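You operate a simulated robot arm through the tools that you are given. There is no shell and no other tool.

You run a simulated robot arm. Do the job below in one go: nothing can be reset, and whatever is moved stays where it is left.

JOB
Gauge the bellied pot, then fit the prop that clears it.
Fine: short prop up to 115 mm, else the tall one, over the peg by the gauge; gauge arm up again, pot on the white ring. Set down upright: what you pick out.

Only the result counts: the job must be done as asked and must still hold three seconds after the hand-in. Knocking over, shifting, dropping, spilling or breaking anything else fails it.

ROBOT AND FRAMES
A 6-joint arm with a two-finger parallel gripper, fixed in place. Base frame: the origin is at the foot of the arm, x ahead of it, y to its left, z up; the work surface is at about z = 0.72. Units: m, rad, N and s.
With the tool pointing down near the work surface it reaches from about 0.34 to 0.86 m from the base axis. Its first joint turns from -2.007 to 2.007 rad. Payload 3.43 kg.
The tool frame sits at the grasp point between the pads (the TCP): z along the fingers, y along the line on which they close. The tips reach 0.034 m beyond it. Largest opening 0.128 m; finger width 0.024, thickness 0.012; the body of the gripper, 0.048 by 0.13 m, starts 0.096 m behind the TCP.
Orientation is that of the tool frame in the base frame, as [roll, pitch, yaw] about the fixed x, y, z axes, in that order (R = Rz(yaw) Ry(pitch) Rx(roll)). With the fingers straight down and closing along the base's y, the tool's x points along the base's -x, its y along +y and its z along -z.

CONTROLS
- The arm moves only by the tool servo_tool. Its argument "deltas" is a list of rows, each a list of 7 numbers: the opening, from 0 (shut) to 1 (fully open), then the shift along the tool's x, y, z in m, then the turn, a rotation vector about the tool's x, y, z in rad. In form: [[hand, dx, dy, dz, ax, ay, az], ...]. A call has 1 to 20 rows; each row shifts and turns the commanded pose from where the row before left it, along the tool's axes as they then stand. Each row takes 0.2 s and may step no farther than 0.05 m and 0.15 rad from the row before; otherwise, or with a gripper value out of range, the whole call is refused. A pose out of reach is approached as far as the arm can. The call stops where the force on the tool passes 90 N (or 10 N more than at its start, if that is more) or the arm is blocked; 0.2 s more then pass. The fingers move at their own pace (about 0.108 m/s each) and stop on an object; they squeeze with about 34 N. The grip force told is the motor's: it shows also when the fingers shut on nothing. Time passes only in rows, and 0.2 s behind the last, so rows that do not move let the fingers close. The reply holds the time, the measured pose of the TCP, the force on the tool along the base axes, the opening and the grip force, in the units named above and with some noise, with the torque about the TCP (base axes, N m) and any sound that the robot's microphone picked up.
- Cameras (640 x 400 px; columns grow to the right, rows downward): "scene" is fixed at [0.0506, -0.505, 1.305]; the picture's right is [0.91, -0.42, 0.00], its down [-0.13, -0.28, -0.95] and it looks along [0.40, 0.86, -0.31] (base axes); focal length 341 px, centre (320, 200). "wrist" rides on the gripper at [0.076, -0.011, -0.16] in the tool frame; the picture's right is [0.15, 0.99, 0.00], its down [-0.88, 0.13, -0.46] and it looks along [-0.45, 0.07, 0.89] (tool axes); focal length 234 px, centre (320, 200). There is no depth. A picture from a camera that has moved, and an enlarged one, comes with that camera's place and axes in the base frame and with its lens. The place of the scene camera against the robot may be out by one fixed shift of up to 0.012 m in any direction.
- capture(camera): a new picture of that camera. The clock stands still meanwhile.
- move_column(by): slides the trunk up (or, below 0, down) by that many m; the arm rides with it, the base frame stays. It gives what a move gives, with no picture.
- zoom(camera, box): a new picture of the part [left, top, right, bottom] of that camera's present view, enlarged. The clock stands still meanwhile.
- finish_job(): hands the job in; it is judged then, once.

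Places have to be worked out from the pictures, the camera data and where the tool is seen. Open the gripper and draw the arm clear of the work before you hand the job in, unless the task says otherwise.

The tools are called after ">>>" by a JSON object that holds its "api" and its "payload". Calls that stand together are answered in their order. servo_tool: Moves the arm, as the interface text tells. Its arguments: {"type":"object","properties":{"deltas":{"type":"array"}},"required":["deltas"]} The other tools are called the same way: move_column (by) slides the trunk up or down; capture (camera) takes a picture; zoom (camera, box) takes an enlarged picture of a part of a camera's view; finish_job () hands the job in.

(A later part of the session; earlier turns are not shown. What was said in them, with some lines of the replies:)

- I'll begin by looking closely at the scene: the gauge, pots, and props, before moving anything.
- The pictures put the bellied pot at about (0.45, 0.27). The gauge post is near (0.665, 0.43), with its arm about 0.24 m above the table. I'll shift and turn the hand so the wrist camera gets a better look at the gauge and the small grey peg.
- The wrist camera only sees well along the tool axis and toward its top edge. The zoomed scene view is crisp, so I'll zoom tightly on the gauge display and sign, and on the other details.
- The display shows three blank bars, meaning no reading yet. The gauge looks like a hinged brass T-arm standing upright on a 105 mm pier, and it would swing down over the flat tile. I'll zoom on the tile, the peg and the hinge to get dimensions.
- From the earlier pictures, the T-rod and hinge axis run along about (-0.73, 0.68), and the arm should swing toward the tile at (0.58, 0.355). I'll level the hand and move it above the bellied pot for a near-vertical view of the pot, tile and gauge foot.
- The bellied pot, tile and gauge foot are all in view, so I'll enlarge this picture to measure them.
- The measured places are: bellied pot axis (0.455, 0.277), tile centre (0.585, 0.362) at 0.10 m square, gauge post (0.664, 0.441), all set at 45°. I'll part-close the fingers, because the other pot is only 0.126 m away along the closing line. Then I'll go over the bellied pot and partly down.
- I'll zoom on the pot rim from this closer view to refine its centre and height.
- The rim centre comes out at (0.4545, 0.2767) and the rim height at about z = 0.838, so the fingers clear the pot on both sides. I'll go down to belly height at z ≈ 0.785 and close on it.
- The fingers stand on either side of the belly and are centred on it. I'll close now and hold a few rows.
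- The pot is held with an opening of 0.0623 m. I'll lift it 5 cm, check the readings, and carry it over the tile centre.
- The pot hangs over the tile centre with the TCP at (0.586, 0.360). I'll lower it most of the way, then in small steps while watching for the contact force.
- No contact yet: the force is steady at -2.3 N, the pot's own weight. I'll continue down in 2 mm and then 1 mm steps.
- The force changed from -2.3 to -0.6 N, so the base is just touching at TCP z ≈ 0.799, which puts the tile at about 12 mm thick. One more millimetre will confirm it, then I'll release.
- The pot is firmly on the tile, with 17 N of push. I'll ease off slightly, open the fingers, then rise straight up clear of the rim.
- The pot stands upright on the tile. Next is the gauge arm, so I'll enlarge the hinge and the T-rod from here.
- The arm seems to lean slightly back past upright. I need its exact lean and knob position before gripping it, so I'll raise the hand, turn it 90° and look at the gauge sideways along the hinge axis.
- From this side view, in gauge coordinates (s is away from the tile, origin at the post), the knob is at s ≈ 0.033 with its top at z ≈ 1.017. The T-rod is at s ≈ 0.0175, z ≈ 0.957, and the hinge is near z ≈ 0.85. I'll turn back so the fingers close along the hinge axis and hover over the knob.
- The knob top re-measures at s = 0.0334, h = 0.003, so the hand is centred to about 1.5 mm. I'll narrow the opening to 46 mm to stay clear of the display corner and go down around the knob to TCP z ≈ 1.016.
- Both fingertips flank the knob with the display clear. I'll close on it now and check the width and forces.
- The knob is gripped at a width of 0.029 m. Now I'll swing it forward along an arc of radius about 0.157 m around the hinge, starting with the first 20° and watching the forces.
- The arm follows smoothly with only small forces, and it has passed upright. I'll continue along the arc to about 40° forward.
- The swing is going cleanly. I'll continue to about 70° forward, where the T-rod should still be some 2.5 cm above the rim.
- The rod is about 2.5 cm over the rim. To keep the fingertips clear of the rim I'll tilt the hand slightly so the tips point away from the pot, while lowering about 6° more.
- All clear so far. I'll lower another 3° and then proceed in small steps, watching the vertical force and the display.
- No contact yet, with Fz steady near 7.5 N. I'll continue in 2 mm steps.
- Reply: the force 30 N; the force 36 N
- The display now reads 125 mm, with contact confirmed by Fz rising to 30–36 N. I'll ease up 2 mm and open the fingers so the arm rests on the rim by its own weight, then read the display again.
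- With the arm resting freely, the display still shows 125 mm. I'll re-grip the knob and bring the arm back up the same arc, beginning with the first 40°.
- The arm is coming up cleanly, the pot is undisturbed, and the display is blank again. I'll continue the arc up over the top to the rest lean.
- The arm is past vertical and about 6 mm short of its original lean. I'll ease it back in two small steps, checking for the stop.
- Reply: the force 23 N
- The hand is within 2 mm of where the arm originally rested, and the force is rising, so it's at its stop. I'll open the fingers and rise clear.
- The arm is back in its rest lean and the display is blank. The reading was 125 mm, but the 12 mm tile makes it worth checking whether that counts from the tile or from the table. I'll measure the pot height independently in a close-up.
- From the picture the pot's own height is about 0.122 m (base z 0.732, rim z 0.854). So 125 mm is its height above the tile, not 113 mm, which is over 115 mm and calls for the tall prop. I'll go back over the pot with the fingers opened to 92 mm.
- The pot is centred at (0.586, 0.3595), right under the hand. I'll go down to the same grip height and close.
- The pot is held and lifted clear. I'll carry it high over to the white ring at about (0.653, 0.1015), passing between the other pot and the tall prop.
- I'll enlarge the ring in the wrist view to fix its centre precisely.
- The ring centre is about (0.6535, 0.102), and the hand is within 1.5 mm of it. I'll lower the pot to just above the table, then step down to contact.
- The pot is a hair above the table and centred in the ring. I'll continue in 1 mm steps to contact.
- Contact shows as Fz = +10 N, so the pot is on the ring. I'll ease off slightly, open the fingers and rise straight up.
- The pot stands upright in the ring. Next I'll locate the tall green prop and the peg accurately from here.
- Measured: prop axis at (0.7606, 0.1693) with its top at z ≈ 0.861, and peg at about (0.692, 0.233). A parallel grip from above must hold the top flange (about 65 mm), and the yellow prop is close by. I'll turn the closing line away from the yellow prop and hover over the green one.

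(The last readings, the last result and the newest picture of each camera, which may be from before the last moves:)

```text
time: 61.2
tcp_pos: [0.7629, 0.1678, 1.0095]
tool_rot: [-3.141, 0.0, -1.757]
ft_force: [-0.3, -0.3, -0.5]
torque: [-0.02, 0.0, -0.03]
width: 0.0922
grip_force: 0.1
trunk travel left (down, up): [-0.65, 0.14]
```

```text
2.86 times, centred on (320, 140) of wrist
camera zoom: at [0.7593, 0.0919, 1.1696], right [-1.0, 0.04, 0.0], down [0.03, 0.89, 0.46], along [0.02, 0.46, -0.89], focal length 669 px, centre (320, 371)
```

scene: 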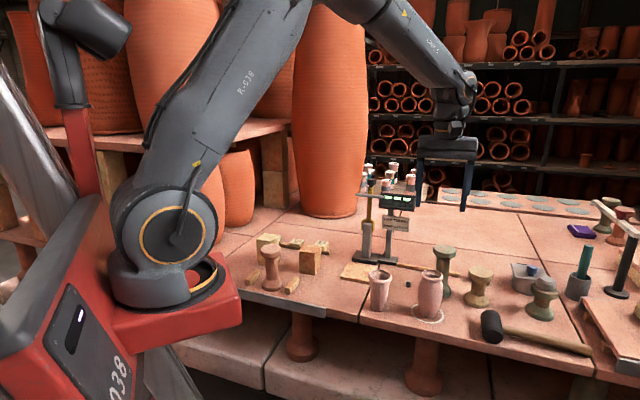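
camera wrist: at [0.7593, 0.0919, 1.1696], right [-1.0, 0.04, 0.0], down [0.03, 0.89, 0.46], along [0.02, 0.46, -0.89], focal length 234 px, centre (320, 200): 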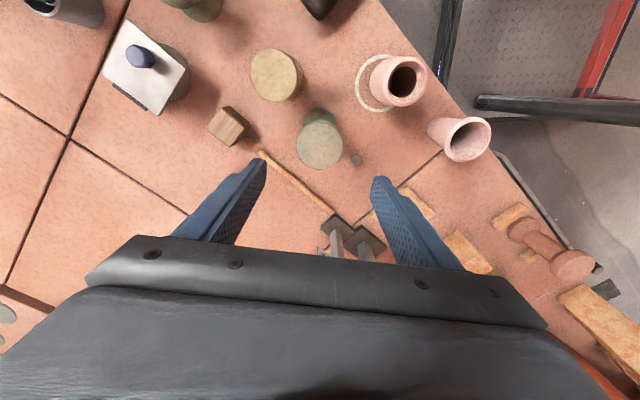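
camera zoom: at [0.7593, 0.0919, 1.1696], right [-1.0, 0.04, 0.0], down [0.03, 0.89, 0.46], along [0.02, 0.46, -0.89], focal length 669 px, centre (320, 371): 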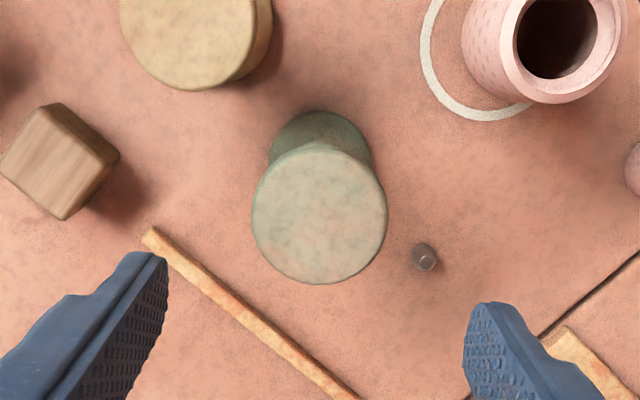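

The prop axis re-measures at (0.7625, 0.168), directly below the hand, and the peg at (0.693, 0.233). I'll go down so the pads bracket the top flange at TCP z ≈ 0.853, then look before closing.

>>> {"api": "servo_tool", "payload": {"deltas": [[0.72, 0, 0, 0.04, 0, 0, 0], [0.72, 0, 0, 0.04, 0, 0, 0], [0.72, 0, 0, 0.04, 0, 0, 0], [0.72, 0, 0, 0.03, 0, 0, 0], [0.72, 0, 0, 0.006, 0, 0, 0], [0.72, 0, 0, 0, 0, 0, 0]]}}

>>> {"api": "capture", "payload": {"camera": "wrist"}}

>>> {"api": "zoom", "payload": {"camera": "scene", "box": [390, 200, 510, 330]}}

```text
time: 62.6
tcp_pos: [0.7626, 0.1678, 0.8538]
tool_rot: [-3.141, -0.001, -1.754]
ft_force: [-0.2, -0.2, -0.3]
torque: [-0.03, 0.01, -0.01]
width: 0.0923
grip_force: 0.1
trunk travel left (down, up): [-0.65, 0.14]
```

```text
taken
camera wrist: at [0.7593, 0.0925, 1.0134], right [-1.0, 0.04, 0.0], down [0.03, 0.89, 0.46], along [0.02, 0.46, -0.89], focal length 234 px, centre (320, 200)
```

wrist: 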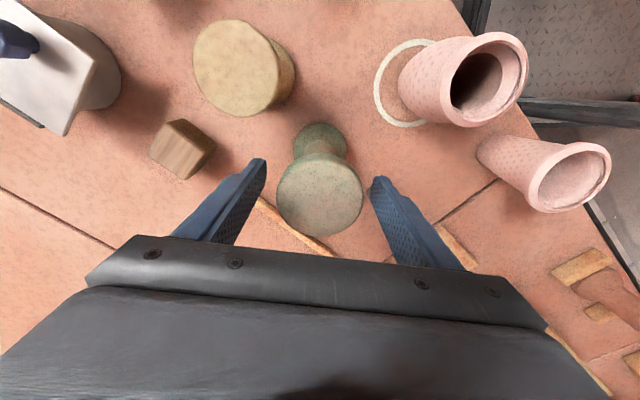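

```text
3.08 times, centred on (450, 265) of scene
camera zoom: at [0.0506, -0.505, 1.305], right [0.91, -0.42, 0.0], down [-0.13, -0.28, -0.95], along [0.4, 0.86, -0.31], focal length 1049 px, centre (-80, 0)
```

zoom: 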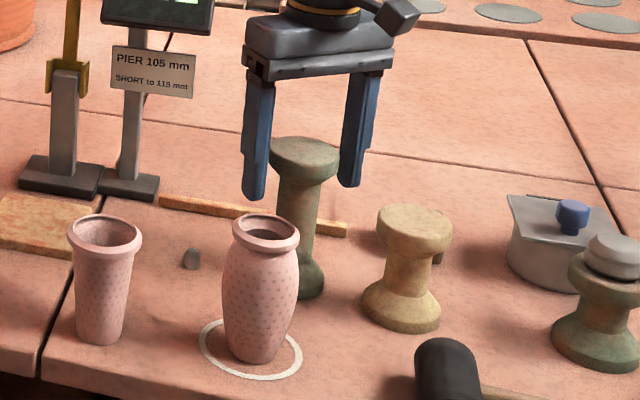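

I'll take a close-up of the flange between the fingers to measure its offset along the hand's x before closing.

>>> {"api": "zoom", "payload": {"camera": "wrist", "box": [250, 130, 390, 250]}}

```text
3.33 times, centred on (320, 190) of wrist
camera zoom: at [0.7593, 0.0925, 1.0134], right [-1.0, 0.04, 0.0], down [0.03, 0.89, 0.46], along [0.02, 0.46, -0.89], focal length 781 px, centre (320, 233)
```

zoom: 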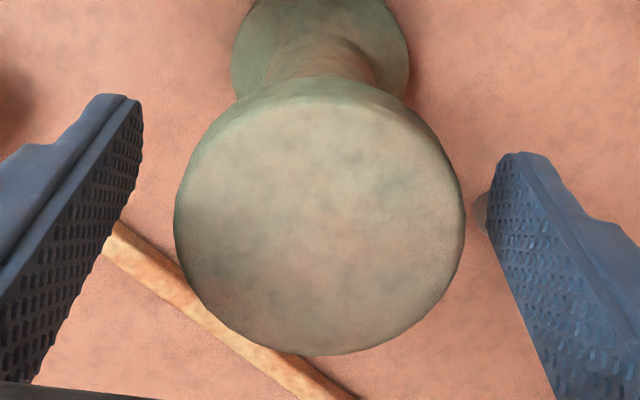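

The flange centre falls exactly where the TCP axis projects, so the hand is centred. I'll close on the flange and then lift a little.

>>> {"api": "servo_tool", "payload": {"deltas": [[0.3, 0, 0, 0, 0, 0, 0], [0.3, 0, 0, 0, 0, 0, 0], [0.3, 0, 0, 0, 0, 0, 0], [0.3, 0, 0, 0, 0, 0, 0]]}}

>>> {"api": "servo_tool", "payload": {"deltas": [[0.3, 0, 0, -0.005, 0, 0, 0], [0.3, 0, 0, -0.01, 0, 0, 0], [0.3, 0, 0, -0.015, 0, 0, 0], [0.3, 0, 0, -0.02, 0, 0, 0], [0.3, 0, 0, 0, 0, 0, 0]]}}

>>> {"api": "zoom", "payload": {"camera": "scene", "box": [390, 180, 510, 330]}}

>>> {"api": "zoom", "payload": {"camera": "wrist", "box": [250, 110, 410, 250]}}

```text
time: 63.6
tcp_pos: [0.7617, 0.1689, 0.8541]
tool_rot: [3.141, 0.0, -1.756]
ft_force: [-0.3, 0.6, 0.6]
torque: [0.06, -0.11, 0.03]
width: 0.0605
grip_force: 33.8
trunk travel left (down, up): [-0.65, 0.14]
```

```text
time: 64.8
tcp_pos: [0.7601, 0.1683, 0.9054]
tool_rot: [3.141, -0.001, -1.753]
ft_force: [-0.2, 0.0, -3.3]
torque: [-0.04, -0.02, -0.01]
width: 0.0606
grip_force: 34.2
trunk travel left (down, up): [-0.65, 0.14]
```

```text
2.67 times, centred on (450, 255) of scene
camera zoom: at [0.0506, -0.505, 1.305], right [0.91, -0.42, 0.0], down [-0.13, -0.28, -0.95], along [0.4, 0.86, -0.31], focal length 909 px, centre (-27, 53)
```

zoom: 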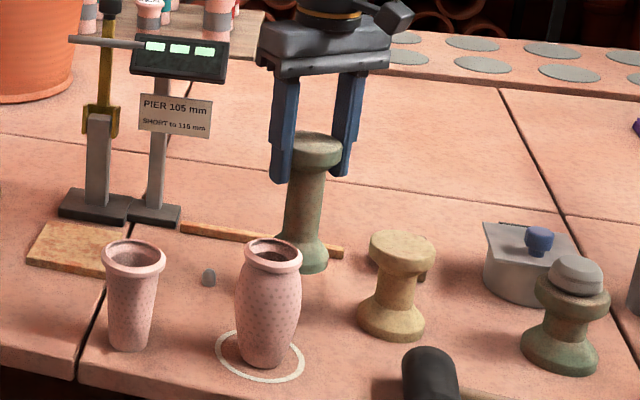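

```text
2.86 times, centred on (330, 180) of wrist
camera zoom: at [0.7579, 0.0915, 1.0641], right [-1.0, 0.04, 0.0], down [0.03, 0.89, 0.46], along [0.02, 0.46, -0.89], focal length 669 px, centre (291, 257)
```

zoom: 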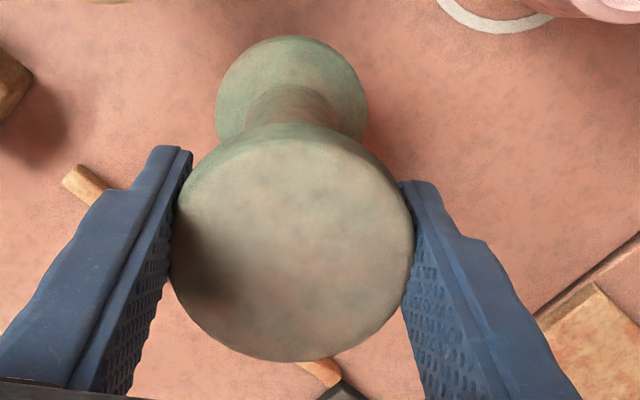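

The prop hangs upright, centred in the grip, at about 0.3 kg. I'll carry it over to the peg, keeping its base about 3 cm above the peg top.

>>> {"api": "servo_tool", "payload": {"deltas": [[0.3, -0.0085, 0.0132, 0, 0, 0, 0], [0.3, -0.0128, 0.0199, 0, 0, 0, 0], [0.3, -0.0128, 0.0199, 0, 0, 0, 0], [0.3, -0.0085, 0.0132, 0, 0, 0, 0], [0.3, -0.0085, 0.0133, 0, 0, 0, 0], [0.3, 0, 0, 0, 0, 0, 0], [0.3, 0, 0, 0, 0, 0, 0]]}}

>>> {"api": "zoom", "payload": {"camera": "scene", "box": [370, 220, 450, 300]}}

>>> {"api": "capture", "payload": {"camera": "wrist"}}

```text
time: 66.4
tcp_pos: [0.6934, 0.2344, 0.905]
tool_rot: [-3.141, -0.001, -1.754]
ft_force: [-0.6, -0.3, -2.9]
torque: [-0.01, 0.0, -0.01]
width: 0.0605
grip_force: 33.9
trunk travel left (down, up): [-0.65, 0.14]
```

```text
5.00 times, centred on (410, 260) of scene
camera zoom: at [0.0506, -0.505, 1.305], right [0.91, -0.42, 0.0], down [-0.13, -0.28, -0.95], along [0.4, 0.86, -0.31], focal length 1705 px, centre (-130, -100)
```

zoom: 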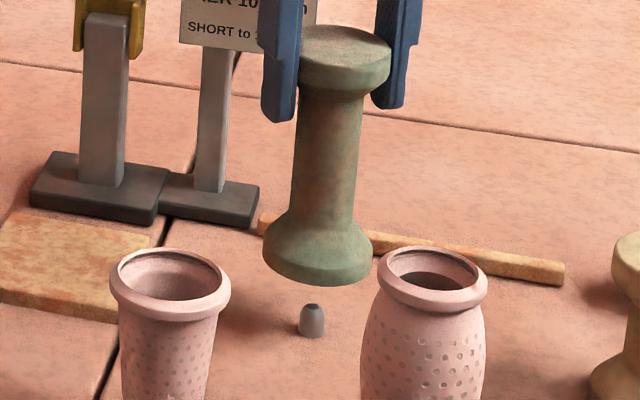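

```text
taken
camera wrist: at [0.6906, 0.1572, 1.0637], right [-1.0, 0.04, 0.0], down [0.03, 0.89, 0.46], along [0.02, 0.46, -0.89], focal length 234 px, centre (320, 200)
```

wrist: 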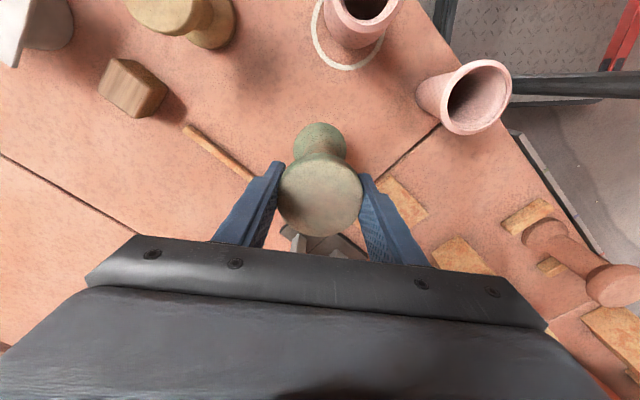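

In the scene view the prop's axis, continued downward, meets the peg. I'll zoom in to check whether the prop hangs truly vertical.

>>> {"api": "zoom", "payload": {"camera": "scene", "box": [405, 220, 455, 292]}}

>>> {"api": "zoom", "payload": {"camera": "wrist", "box": [250, 110, 390, 250]}}

```text
5.56 times, centred on (430, 256) of scene
camera zoom: at [0.0506, -0.505, 1.305], right [0.91, -0.42, 0.0], down [-0.13, -0.28, -0.95], along [0.4, 0.86, -0.31], focal length 1894 px, centre (-291, -111)
```

zoom: 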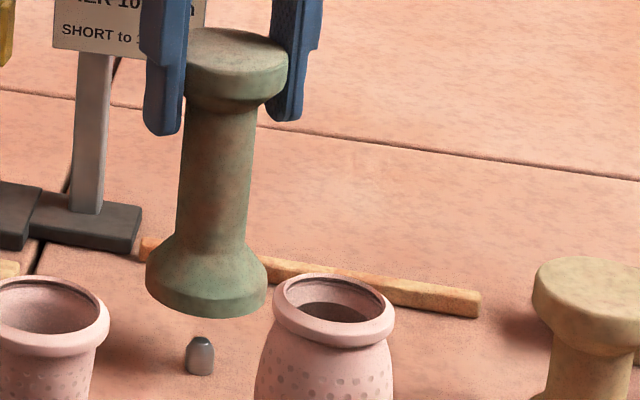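

```text
2.86 times, centred on (320, 180) of wrist
camera zoom: at [0.6906, 0.1572, 1.0637], right [-1.0, 0.04, 0.0], down [0.03, 0.89, 0.46], along [0.02, 0.46, -0.89], focal length 669 px, centre (320, 257)
```

zoom: 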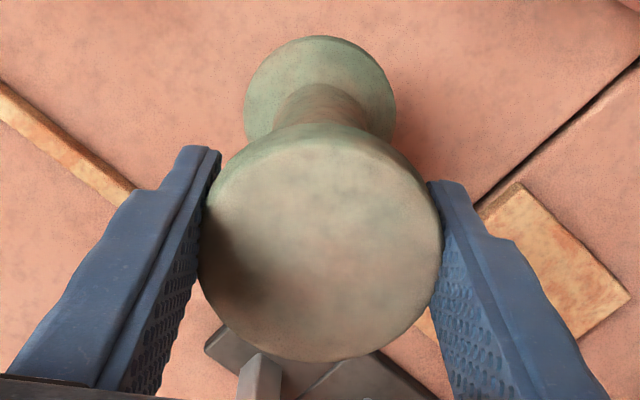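

The prop hangs vertical: its top centre is partly hidden by the finger, and the base lines up laterally with the peg. Both cameras suggest it sits about 1.5 mm too far in +y, so I'll correct that and lower to just above the peg top.

>>> {"api": "servo_tool", "payload": {"deltas": [[0.3, 0.0015, 0, 0.008, 0, 0, 0], [0.3, 0, 0, 0.01, 0, 0, 0], [0.3, 0, 0, 0.008, 0, 0, 0], [0.3, 0, 0, 0, 0, 0, 0]]}}

>>> {"api": "zoom", "payload": {"camera": "scene", "box": [390, 250, 440, 300]}}

```text
time: 67.4
tcp_pos: [0.6931, 0.2325, 0.8771]
tool_rot: [-3.14, 0.001, -1.755]
ft_force: [0.5, 0.7, -2.6]
torque: [0.02, -0.01, 0.02]
width: 0.0601
grip_force: 33.9
trunk travel left (down, up): [-0.65, 0.14]
```

```text
8.00 times, centred on (415, 275) of scene
camera zoom: at [0.0506, -0.505, 1.305], right [0.91, -0.42, 0.0], down [-0.13, -0.28, -0.95], along [0.4, 0.86, -0.31], focal length 2728 px, centre (-440, -400)
```

zoom: 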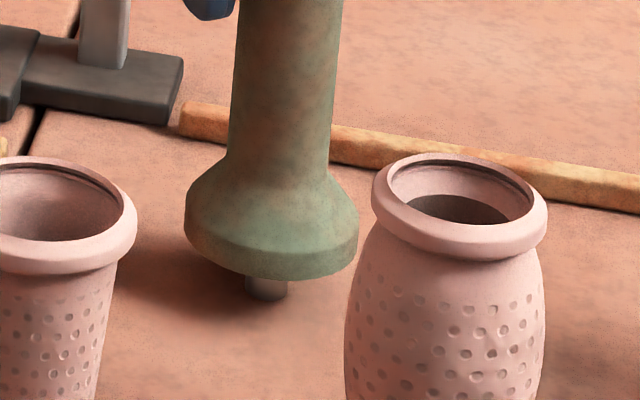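

The base is just above the peg and laterally aligned within a millimetre. I'll lower in 2 mm steps and check whether the bore takes the peg.

>>> {"api": "servo_tool", "payload": {"deltas": [[0.3, 0, 0, 0.002, 0, 0, 0], [0.3, 0, 0, 0, 0, 0, 0]]}}

>>> {"api": "servo_tool", "payload": {"deltas": [[0.3, 0, 0, 0.002, 0, 0, 0], [0.3, 0, 0, 0, 0, 0, 0]]}}

>>> {"api": "servo_tool", "payload": {"deltas": [[0.3, 0, 0, 0.002, 0, 0, 0], [0.3, 0, 0, 0, 0, 0, 0]]}}

```text
time: 68.0
tcp_pos: [0.6917, 0.2328, 0.877]
tool_rot: [-3.141, 0.0, -1.754]
ft_force: [-0.8, 0.9, -3.2]
torque: [0.01, -0.01, 0.01]
width: 0.0599
grip_force: 34.4
trunk travel left (down, up): [-0.65, 0.14]
```

```text
time: 68.6
tcp_pos: [0.6936, 0.2321, 0.8745]
tool_rot: [3.14, -0.001, -1.756]
ft_force: [0.9, -0.1, -3.5]
torque: [0.03, 0.04, -0.02]
width: 0.0602
grip_force: 34.4
trunk travel left (down, up): [-0.65, 0.14]
```

```text
time: 69.2
tcp_pos: [0.6927, 0.2324, 0.8728]
tool_rot: [-3.142, -0.001, -1.754]
ft_force: [-1.0, 0.5, -2.6]
torque: [0.05, 0.01, 0.02]
width: 0.0601
grip_force: 34.4
trunk travel left (down, up): [-0.65, 0.14]
```

>>> {"api": "servo_tool", "payload": {"deltas": [[0.3, 0, 0, 0.002, 0, 0, 0], [0.3, 0, 0, 0, 0, 0, 0]]}}

>>> {"api": "servo_tool", "payload": {"deltas": [[0.3, 0, 0, 0.002, 0, 0, 0], [0.3, 0, 0, 0, 0, 0, 0]]}}

>>> {"api": "servo_tool", "payload": {"deltas": [[0.3, 0, 0, 0.002, 0, 0, 0], [0.3, 0, 0, 0, 0, 0, 0]]}}

>>> {"api": "zoom", "payload": {"camera": "scene", "box": [390, 250, 440, 300]}}

```text
time: 69.8
tcp_pos: [0.6926, 0.2323, 0.8713]
tool_rot: [3.141, 0.0, -1.757]
ft_force: [-0.4, -0.2, -2.7]
torque: [-0.03, -0.02, 0.01]
width: 0.0601
grip_force: 33.9
trunk travel left (down, up): [-0.65, 0.14]
```

```text
time: 70.4
tcp_pos: [0.692, 0.2309, 0.8702]
tool_rot: [-3.141, -0.001, -1.754]
ft_force: [-1.1, 0.3, -3.4]
torque: [0.0, 0.01, -0.01]
width: 0.0603
grip_force: 34.5
trunk travel left (down, up): [-0.65, 0.14]
```

```text
time: 71.0
tcp_pos: [0.6917, 0.2312, 0.8671]
tool_rot: [3.141, 0.0, -1.755]
ft_force: [-1.0, -0.5, -2.6]
torque: [0.0, 0.03, 0.0]
width: 0.0601
grip_force: 34.4
trunk travel left (down, up): [-0.65, 0.14]
```

```text
8.00 times, centred on (415, 275) of scene
camera zoom: at [0.0506, -0.505, 1.305], right [0.91, -0.42, 0.0], down [-0.13, -0.28, -0.95], along [0.4, 0.86, -0.31], focal length 2728 px, centre (-440, -400)
```

zoom: 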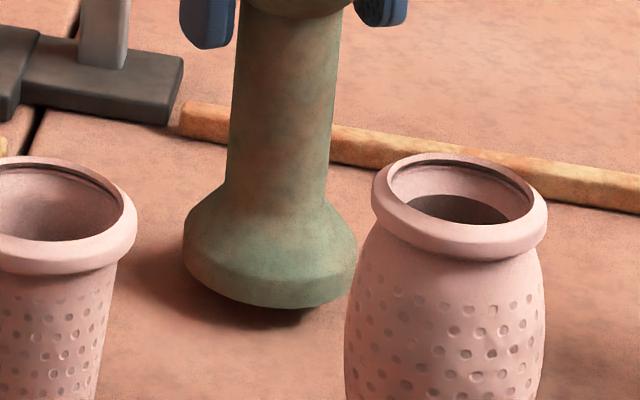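

The base is now at about z = 0.733, below the peg top, with no contact force, so the peg has entered the bore. I'll continue down until it touches the table.

>>> {"api": "servo_tool", "payload": {"deltas": [[0.3, 0, 0, 0.003, 0, 0, 0], [0.3, 0, 0, 0, 0, 0, 0]]}}

>>> {"api": "servo_tool", "payload": {"deltas": [[0.3, 0, 0, 0.003, 0, 0, 0], [0.3, 0, 0, 0, 0, 0, 0]]}}

>>> {"api": "servo_tool", "payload": {"deltas": [[0.3, 0, 0, 0.003, 0, 0, 0], [0.3, 0, 0, 0, 0, 0, 0]]}}

>>> {"api": "servo_tool", "payload": {"deltas": [[0.3, 0, 0, 0.0015, 0, 0, 0], [0.3, 0, 0, 0, 0, 0, 0]]}}

```text
time: 71.6
tcp_pos: [0.6928, 0.2328, 0.8645]
tool_rot: [-3.14, 0.0, -1.754]
ft_force: [-0.4, -0.4, -2.8]
torque: [0.02, -0.04, -0.03]
width: 0.0601
grip_force: 33.6
trunk travel left (down, up): [-0.65, 0.14]
```

```text
time: 72.2
tcp_pos: [0.692, 0.2322, 0.8618]
tool_rot: [-3.141, 0.0, -1.755]
ft_force: [0.4, 0.4, -4.0]
torque: [0.01, 0.0, -0.03]
width: 0.0601
grip_force: 34.0
trunk travel left (down, up): [-0.65, 0.14]
```

```text
time: 72.8
tcp_pos: [0.6913, 0.2317, 0.8581]
tool_rot: [3.141, 0.001, -1.753]
ft_force: [-0.4, -0.2, -2.5]
torque: [0.0, -0.02, -0.02]
width: 0.0599
grip_force: 33.9
trunk travel left (down, up): [-0.65, 0.14]
```

```text
time: 73.4
tcp_pos: [0.6924, 0.2316, 0.8565]
tool_rot: [3.14, -0.001, -1.754]
ft_force: [0.1, -0.5, -2.6]
torque: [0.01, 0.02, -0.01]
width: 0.0601
grip_force: 33.9
trunk travel left (down, up): [-0.65, 0.14]
```

It's still free, with the base only a millimetre or two above the table. I'll finish in 1 mm steps.

>>> {"api": "servo_tool", "payload": {"deltas": [[0.3, 0, 0, 0.001, 0, 0, 0], [0.3, 0, 0, 0, 0, 0, 0]]}}

>>> {"api": "servo_tool", "payload": {"deltas": [[0.3, 0, 0, 0.001, 0, 0, 0], [0.3, 0, 0, 0, 0, 0, 0]]}}

```text
time: 74.0
tcp_pos: [0.692, 0.2323, 0.8561]
tool_rot: [3.14, 0.001, -1.754]
ft_force: [4.2, 0.4, -4.2]
torque: [-0.05, -0.4, 0.08]
width: 0.06
grip_force: 33.6
trunk travel left (down, up): [-0.65, 0.14]
```

```text
time: 74.6
tcp_pos: [0.6935, 0.2316, 0.8549]
tool_rot: [3.141, 0.001, -1.753]
ft_force: [4.0, 1.6, 1.0]
torque: [0.04, -0.05, 0.21]
width: 0.06
grip_force: 34.3
trunk travel left (down, up): [-0.65, 0.14]
```

Fz is changing sign, so contact is beginning. One more 1 mm step to confirm it's seated.

>>> {"api": "servo_tool", "payload": {"deltas": [[0.3, 0, 0, 0.001, 0, 0, 0], [0.3, 0, 0, 0, 0, 0, 0]]}}

>>> {"api": "zoom", "payload": {"camera": "scene", "box": [380, 200, 460, 300]}}

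```text
time: 75.2
tcp_pos: [0.6922, 0.2313, 0.8539]
tool_rot: [-3.141, -0.001, -1.753]
ft_force: [2.2, 3.0, 13.7]
torque: [-0.08, 0.35, 0.27]
width: 0.0603
grip_force: 33.4
trunk travel left (down, up): [-0.65, 0.14]
```

```text
4.00 times, centred on (420, 250) of scene
camera zoom: at [0.0506, -0.505, 1.305], right [0.91, -0.42, 0.0], down [-0.13, -0.28, -0.95], along [0.4, 0.86, -0.31], focal length 1364 px, centre (-80, 0)
```

zoom: 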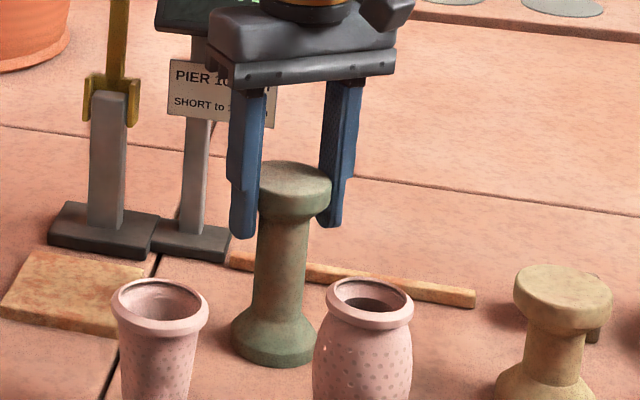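

The TCP height of 0.854 equals the original grasp height with 14 N of push, so the prop is fully seated over the peg. I'll ease off, open the fingers and rise straight up.

>>> {"api": "servo_tool", "payload": {"deltas": [[0.3, 0, 0, -0.0007, 0, 0, 0], [0.6, 0, 0, 0, 0, 0, 0], [0.72, 0, 0, 0, 0, 0, 0], [0.72, 0, 0, 0, 0, 0, 0]]}}

>>> {"api": "servo_tool", "payload": {"deltas": [[0.72, 0, 0, -0.02, 0, 0, 0], [0.72, 0, 0, -0.03, 0, 0, 0], [0.72, 0, 0, -0.04, 0, 0, 0], [0.72, 0, 0, -0.05, 0, 0, 0], [0.72, 0, 0, -0.05, 0, 0, 0], [0.72, 0, 0, -0.04, 0, 0, 0], [0.72, 0, 0, 0, 0, 0, 0]]}}

>>> {"api": "capture", "payload": {"camera": "wrist"}}

>>> {"api": "zoom", "payload": {"camera": "scene", "box": [340, 170, 500, 330]}}

```text
time: 76.2
tcp_pos: [0.6918, 0.2321, 0.8538]
tool_rot: [-3.141, 0.0, -1.753]
ft_force: [0.6, 0.3, 0.6]
torque: [0.04, -0.02, 0.01]
width: 0.0923
grip_force: 0.0
trunk travel left (down, up): [-0.65, 0.14]
```

```text
time: 77.8
tcp_pos: [0.691, 0.2324, 1.0843]
tool_rot: [3.142, 0.0, -1.753]
ft_force: [0.1, -0.5, -0.6]
torque: [0.0, 0.04, -0.02]
width: 0.092
grip_force: 0.1
trunk travel left (down, up): [-0.65, 0.14]
```

```text
taken
camera wrist: at [0.69, 0.1556, 1.2441], right [-1.0, 0.04, 0.0], down [0.03, 0.89, 0.46], along [0.02, 0.46, -0.89], focal length 234 px, centre (320, 200)
```

wrist: 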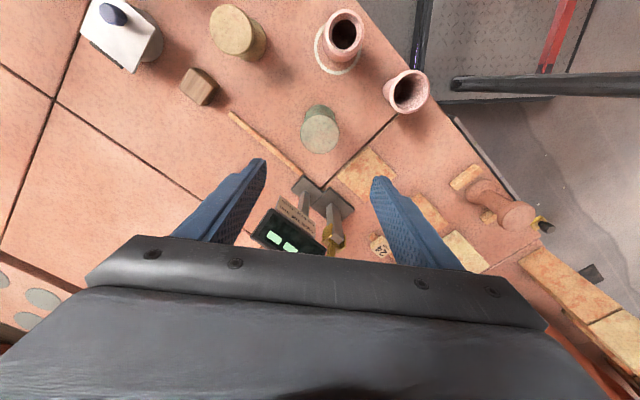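

```text
2.50 times, centred on (420, 250) of scene
camera zoom: at [0.0506, -0.505, 1.305], right [0.91, -0.42, 0.0], down [-0.13, -0.28, -0.95], along [0.4, 0.86, -0.31], focal length 852 px, centre (70, 75)
```

zoom: 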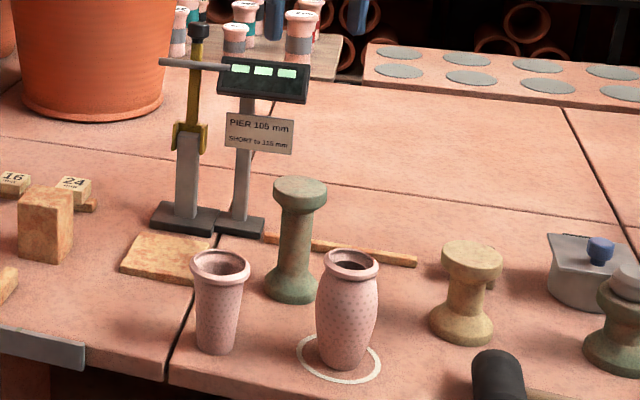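

The tall prop stands over the peg, the bellied pot is in the ring, and the gauge arm is up. I'll draw the arm up and back, clear of the work, then do a final check of everything.

>>> {"api": "servo_tool", "payload": {"deltas": [[1, 0, 0, -0.05, 0, 0, 0], [1, 0, 0, -0.05, 0, 0, 0], [1, 0.0072, 0.0393, 0, 0, 0, 0], [1, 0.0072, 0.0393, 0, 0, 0, 0], [1, 0.0072, 0.0393, 0, 0, 0, 0], [1, 0.0072, 0.0393, 0, 0, 0, 0], [1, 0.0072, 0.0393, 0, 0, 0, 0], [1, 0, 0, 0, 0, 0, 0]]}}

>>> {"api": "capture", "payload": {"camera": "scene"}}

>>> {"api": "zoom", "payload": {"camera": "scene", "box": [390, 240, 460, 330]}}

>>> {"api": "zoom", "payload": {"camera": "scene", "box": [340, 165, 430, 275]}}

>>> {"api": "capture", "payload": {"camera": "wrist"}}

```text
time: 79.6
tcp_pos: [0.4911, 0.2311, 1.1848]
tool_rot: [3.141, 0.001, -1.755]
ft_force: [-0.2, 0.3, 0.8]
torque: [0.01, -0.01, 0.01]
width: 0.1283
grip_force: 0.0
trunk travel left (down, up): [-0.65, 0.14]
```

```text
taken
```

scene: 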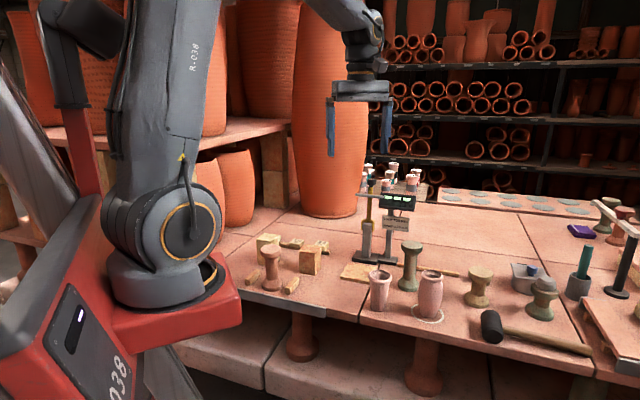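

```text
4.44 times, centred on (425, 285) of scene
camera zoom: at [0.0506, -0.505, 1.305], right [0.91, -0.42, 0.0], down [-0.13, -0.28, -0.95], along [0.4, 0.86, -0.31], focal length 1515 px, centre (-147, -178)
```

zoom: 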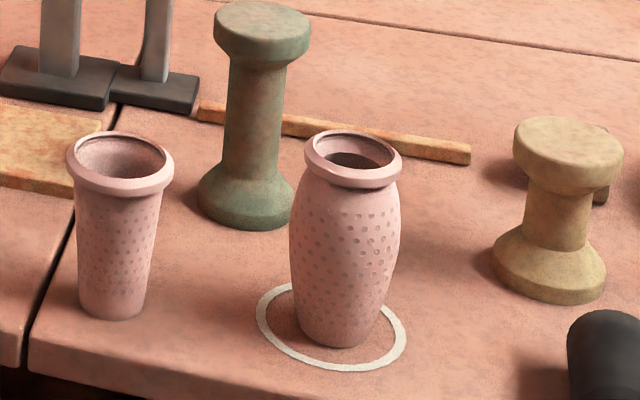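

```text
3.64 times, centred on (385, 220) of scene
camera zoom: at [0.0506, -0.505, 1.305], right [0.91, -0.42, 0.0], down [-0.13, -0.28, -0.95], along [0.4, 0.86, -0.31], focal length 1240 px, centre (84, 127)
```

zoom: 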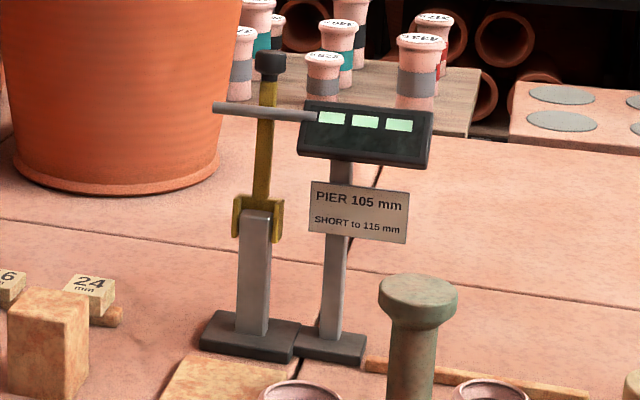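

```text
taken
camera wrist: at [0.4885, 0.1548, 1.3451], right [-1.0, 0.04, 0.0], down [0.03, 0.89, 0.46], along [0.02, 0.46, -0.89], focal length 234 px, centre (320, 200)
```

wrist: 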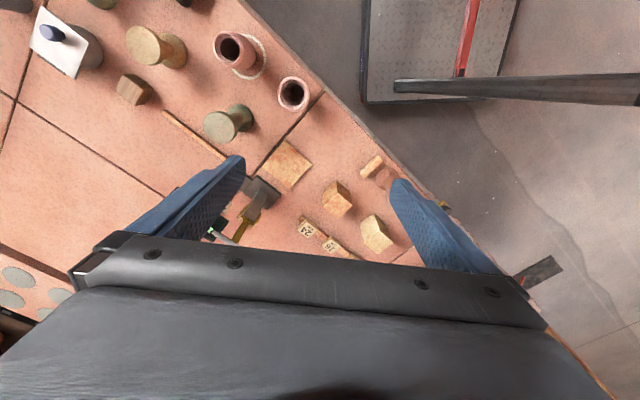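

Everything looks in place. I'll take one close look at the pot to confirm it's flat on the table and well inside the ring, and compare the remaining objects with the start.

>>> {"api": "zoom", "payload": {"camera": "scene", "box": [405, 265, 455, 328]}}

>>> {"api": "zoom", "payload": {"camera": "wrist", "box": [180, 10, 330, 150]}}

>>> {"api": "zoom", "payload": {"camera": "scene", "box": [230, 220, 430, 345]}}

```text
6.35 times, centred on (430, 296) of scene
camera zoom: at [0.0506, -0.505, 1.305], right [0.91, -0.42, 0.0], down [-0.13, -0.28, -0.95], along [0.4, 0.86, -0.31], focal length 2165 px, centre (-378, -413)
```

zoom: 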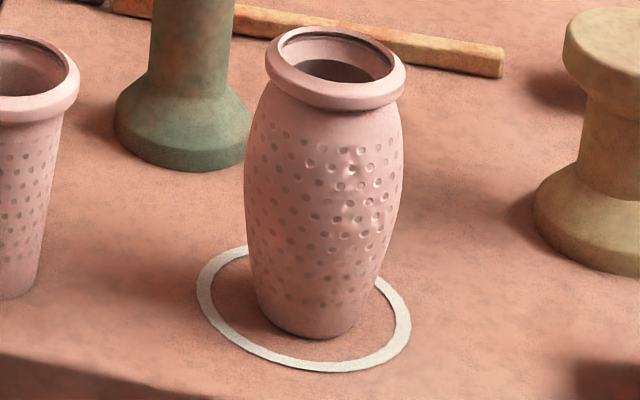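

```text
2.86 times, centred on (255, 80) of wrist
camera zoom: at [0.4885, 0.1548, 1.3451], right [-1.0, 0.04, 0.0], down [0.03, 0.89, 0.46], along [0.02, 0.46, -0.89], focal length 669 px, centre (506, 543)
```

zoom: 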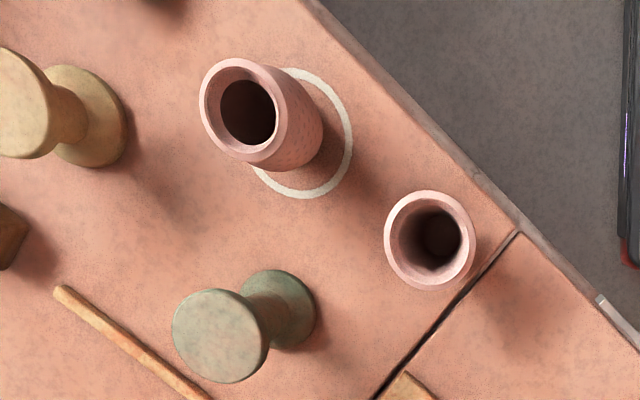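

```text
3.20 times, centred on (330, 282) of scene
camera zoom: at [0.0506, -0.505, 1.305], right [0.91, -0.42, 0.0], down [-0.13, -0.28, -0.95], along [0.4, 0.86, -0.31], focal length 1091 px, centre (288, -64)
```

zoom: 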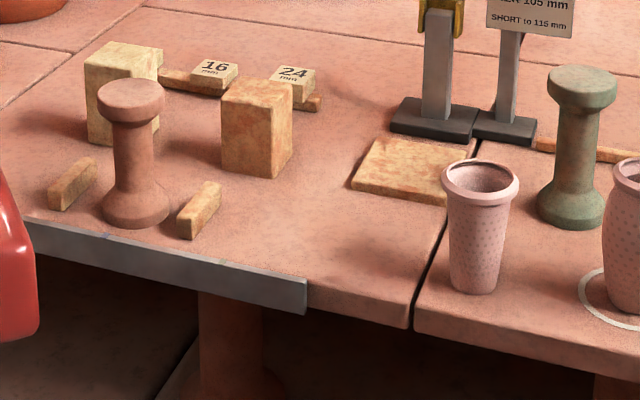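

The readings and pictures agree:

- **Gauge:** it read 125 mm, above 115 mm, so the tall green prop was the right one. It's seated upright over the peg.
- **Pot:** the bellied pot stands upright inside the white ring.
- **Gauge arm:** it's back up and the display is blank.
- **Everything else:** nothing else has moved. The gripper is open and clear.

I'm handing the job in.

>>> {"api": "finish_job", "payload": {}}

```text
The job is handed in.
```

The job is done and handed in. The bellied pot gauged at 125 mm, above the 115 mm limit, so I fitted the tall green prop.

- **Gauging:** I stood the pot on the tile under the gauge and lowered the arm onto its rim. The display held 125 mm with the arm resting freely. The tile is about 12 mm thick, so I checked the pot's own height in the camera views. They gave roughly 122 mm, so the reading is the pot's height above the tile.
- **Prop:** the tall green prop stands upright over the peg. It went down to the table without catching on the peg.
- **Gauge arm:** it is back up in its starting lean and the display is blank.
- **Pot:** it stands upright on the white ring, within about 4 mm of the centre.
- **Everything else:** nothing else looked moved in the final pictures. The gripper is open and the arm is clear of the work.
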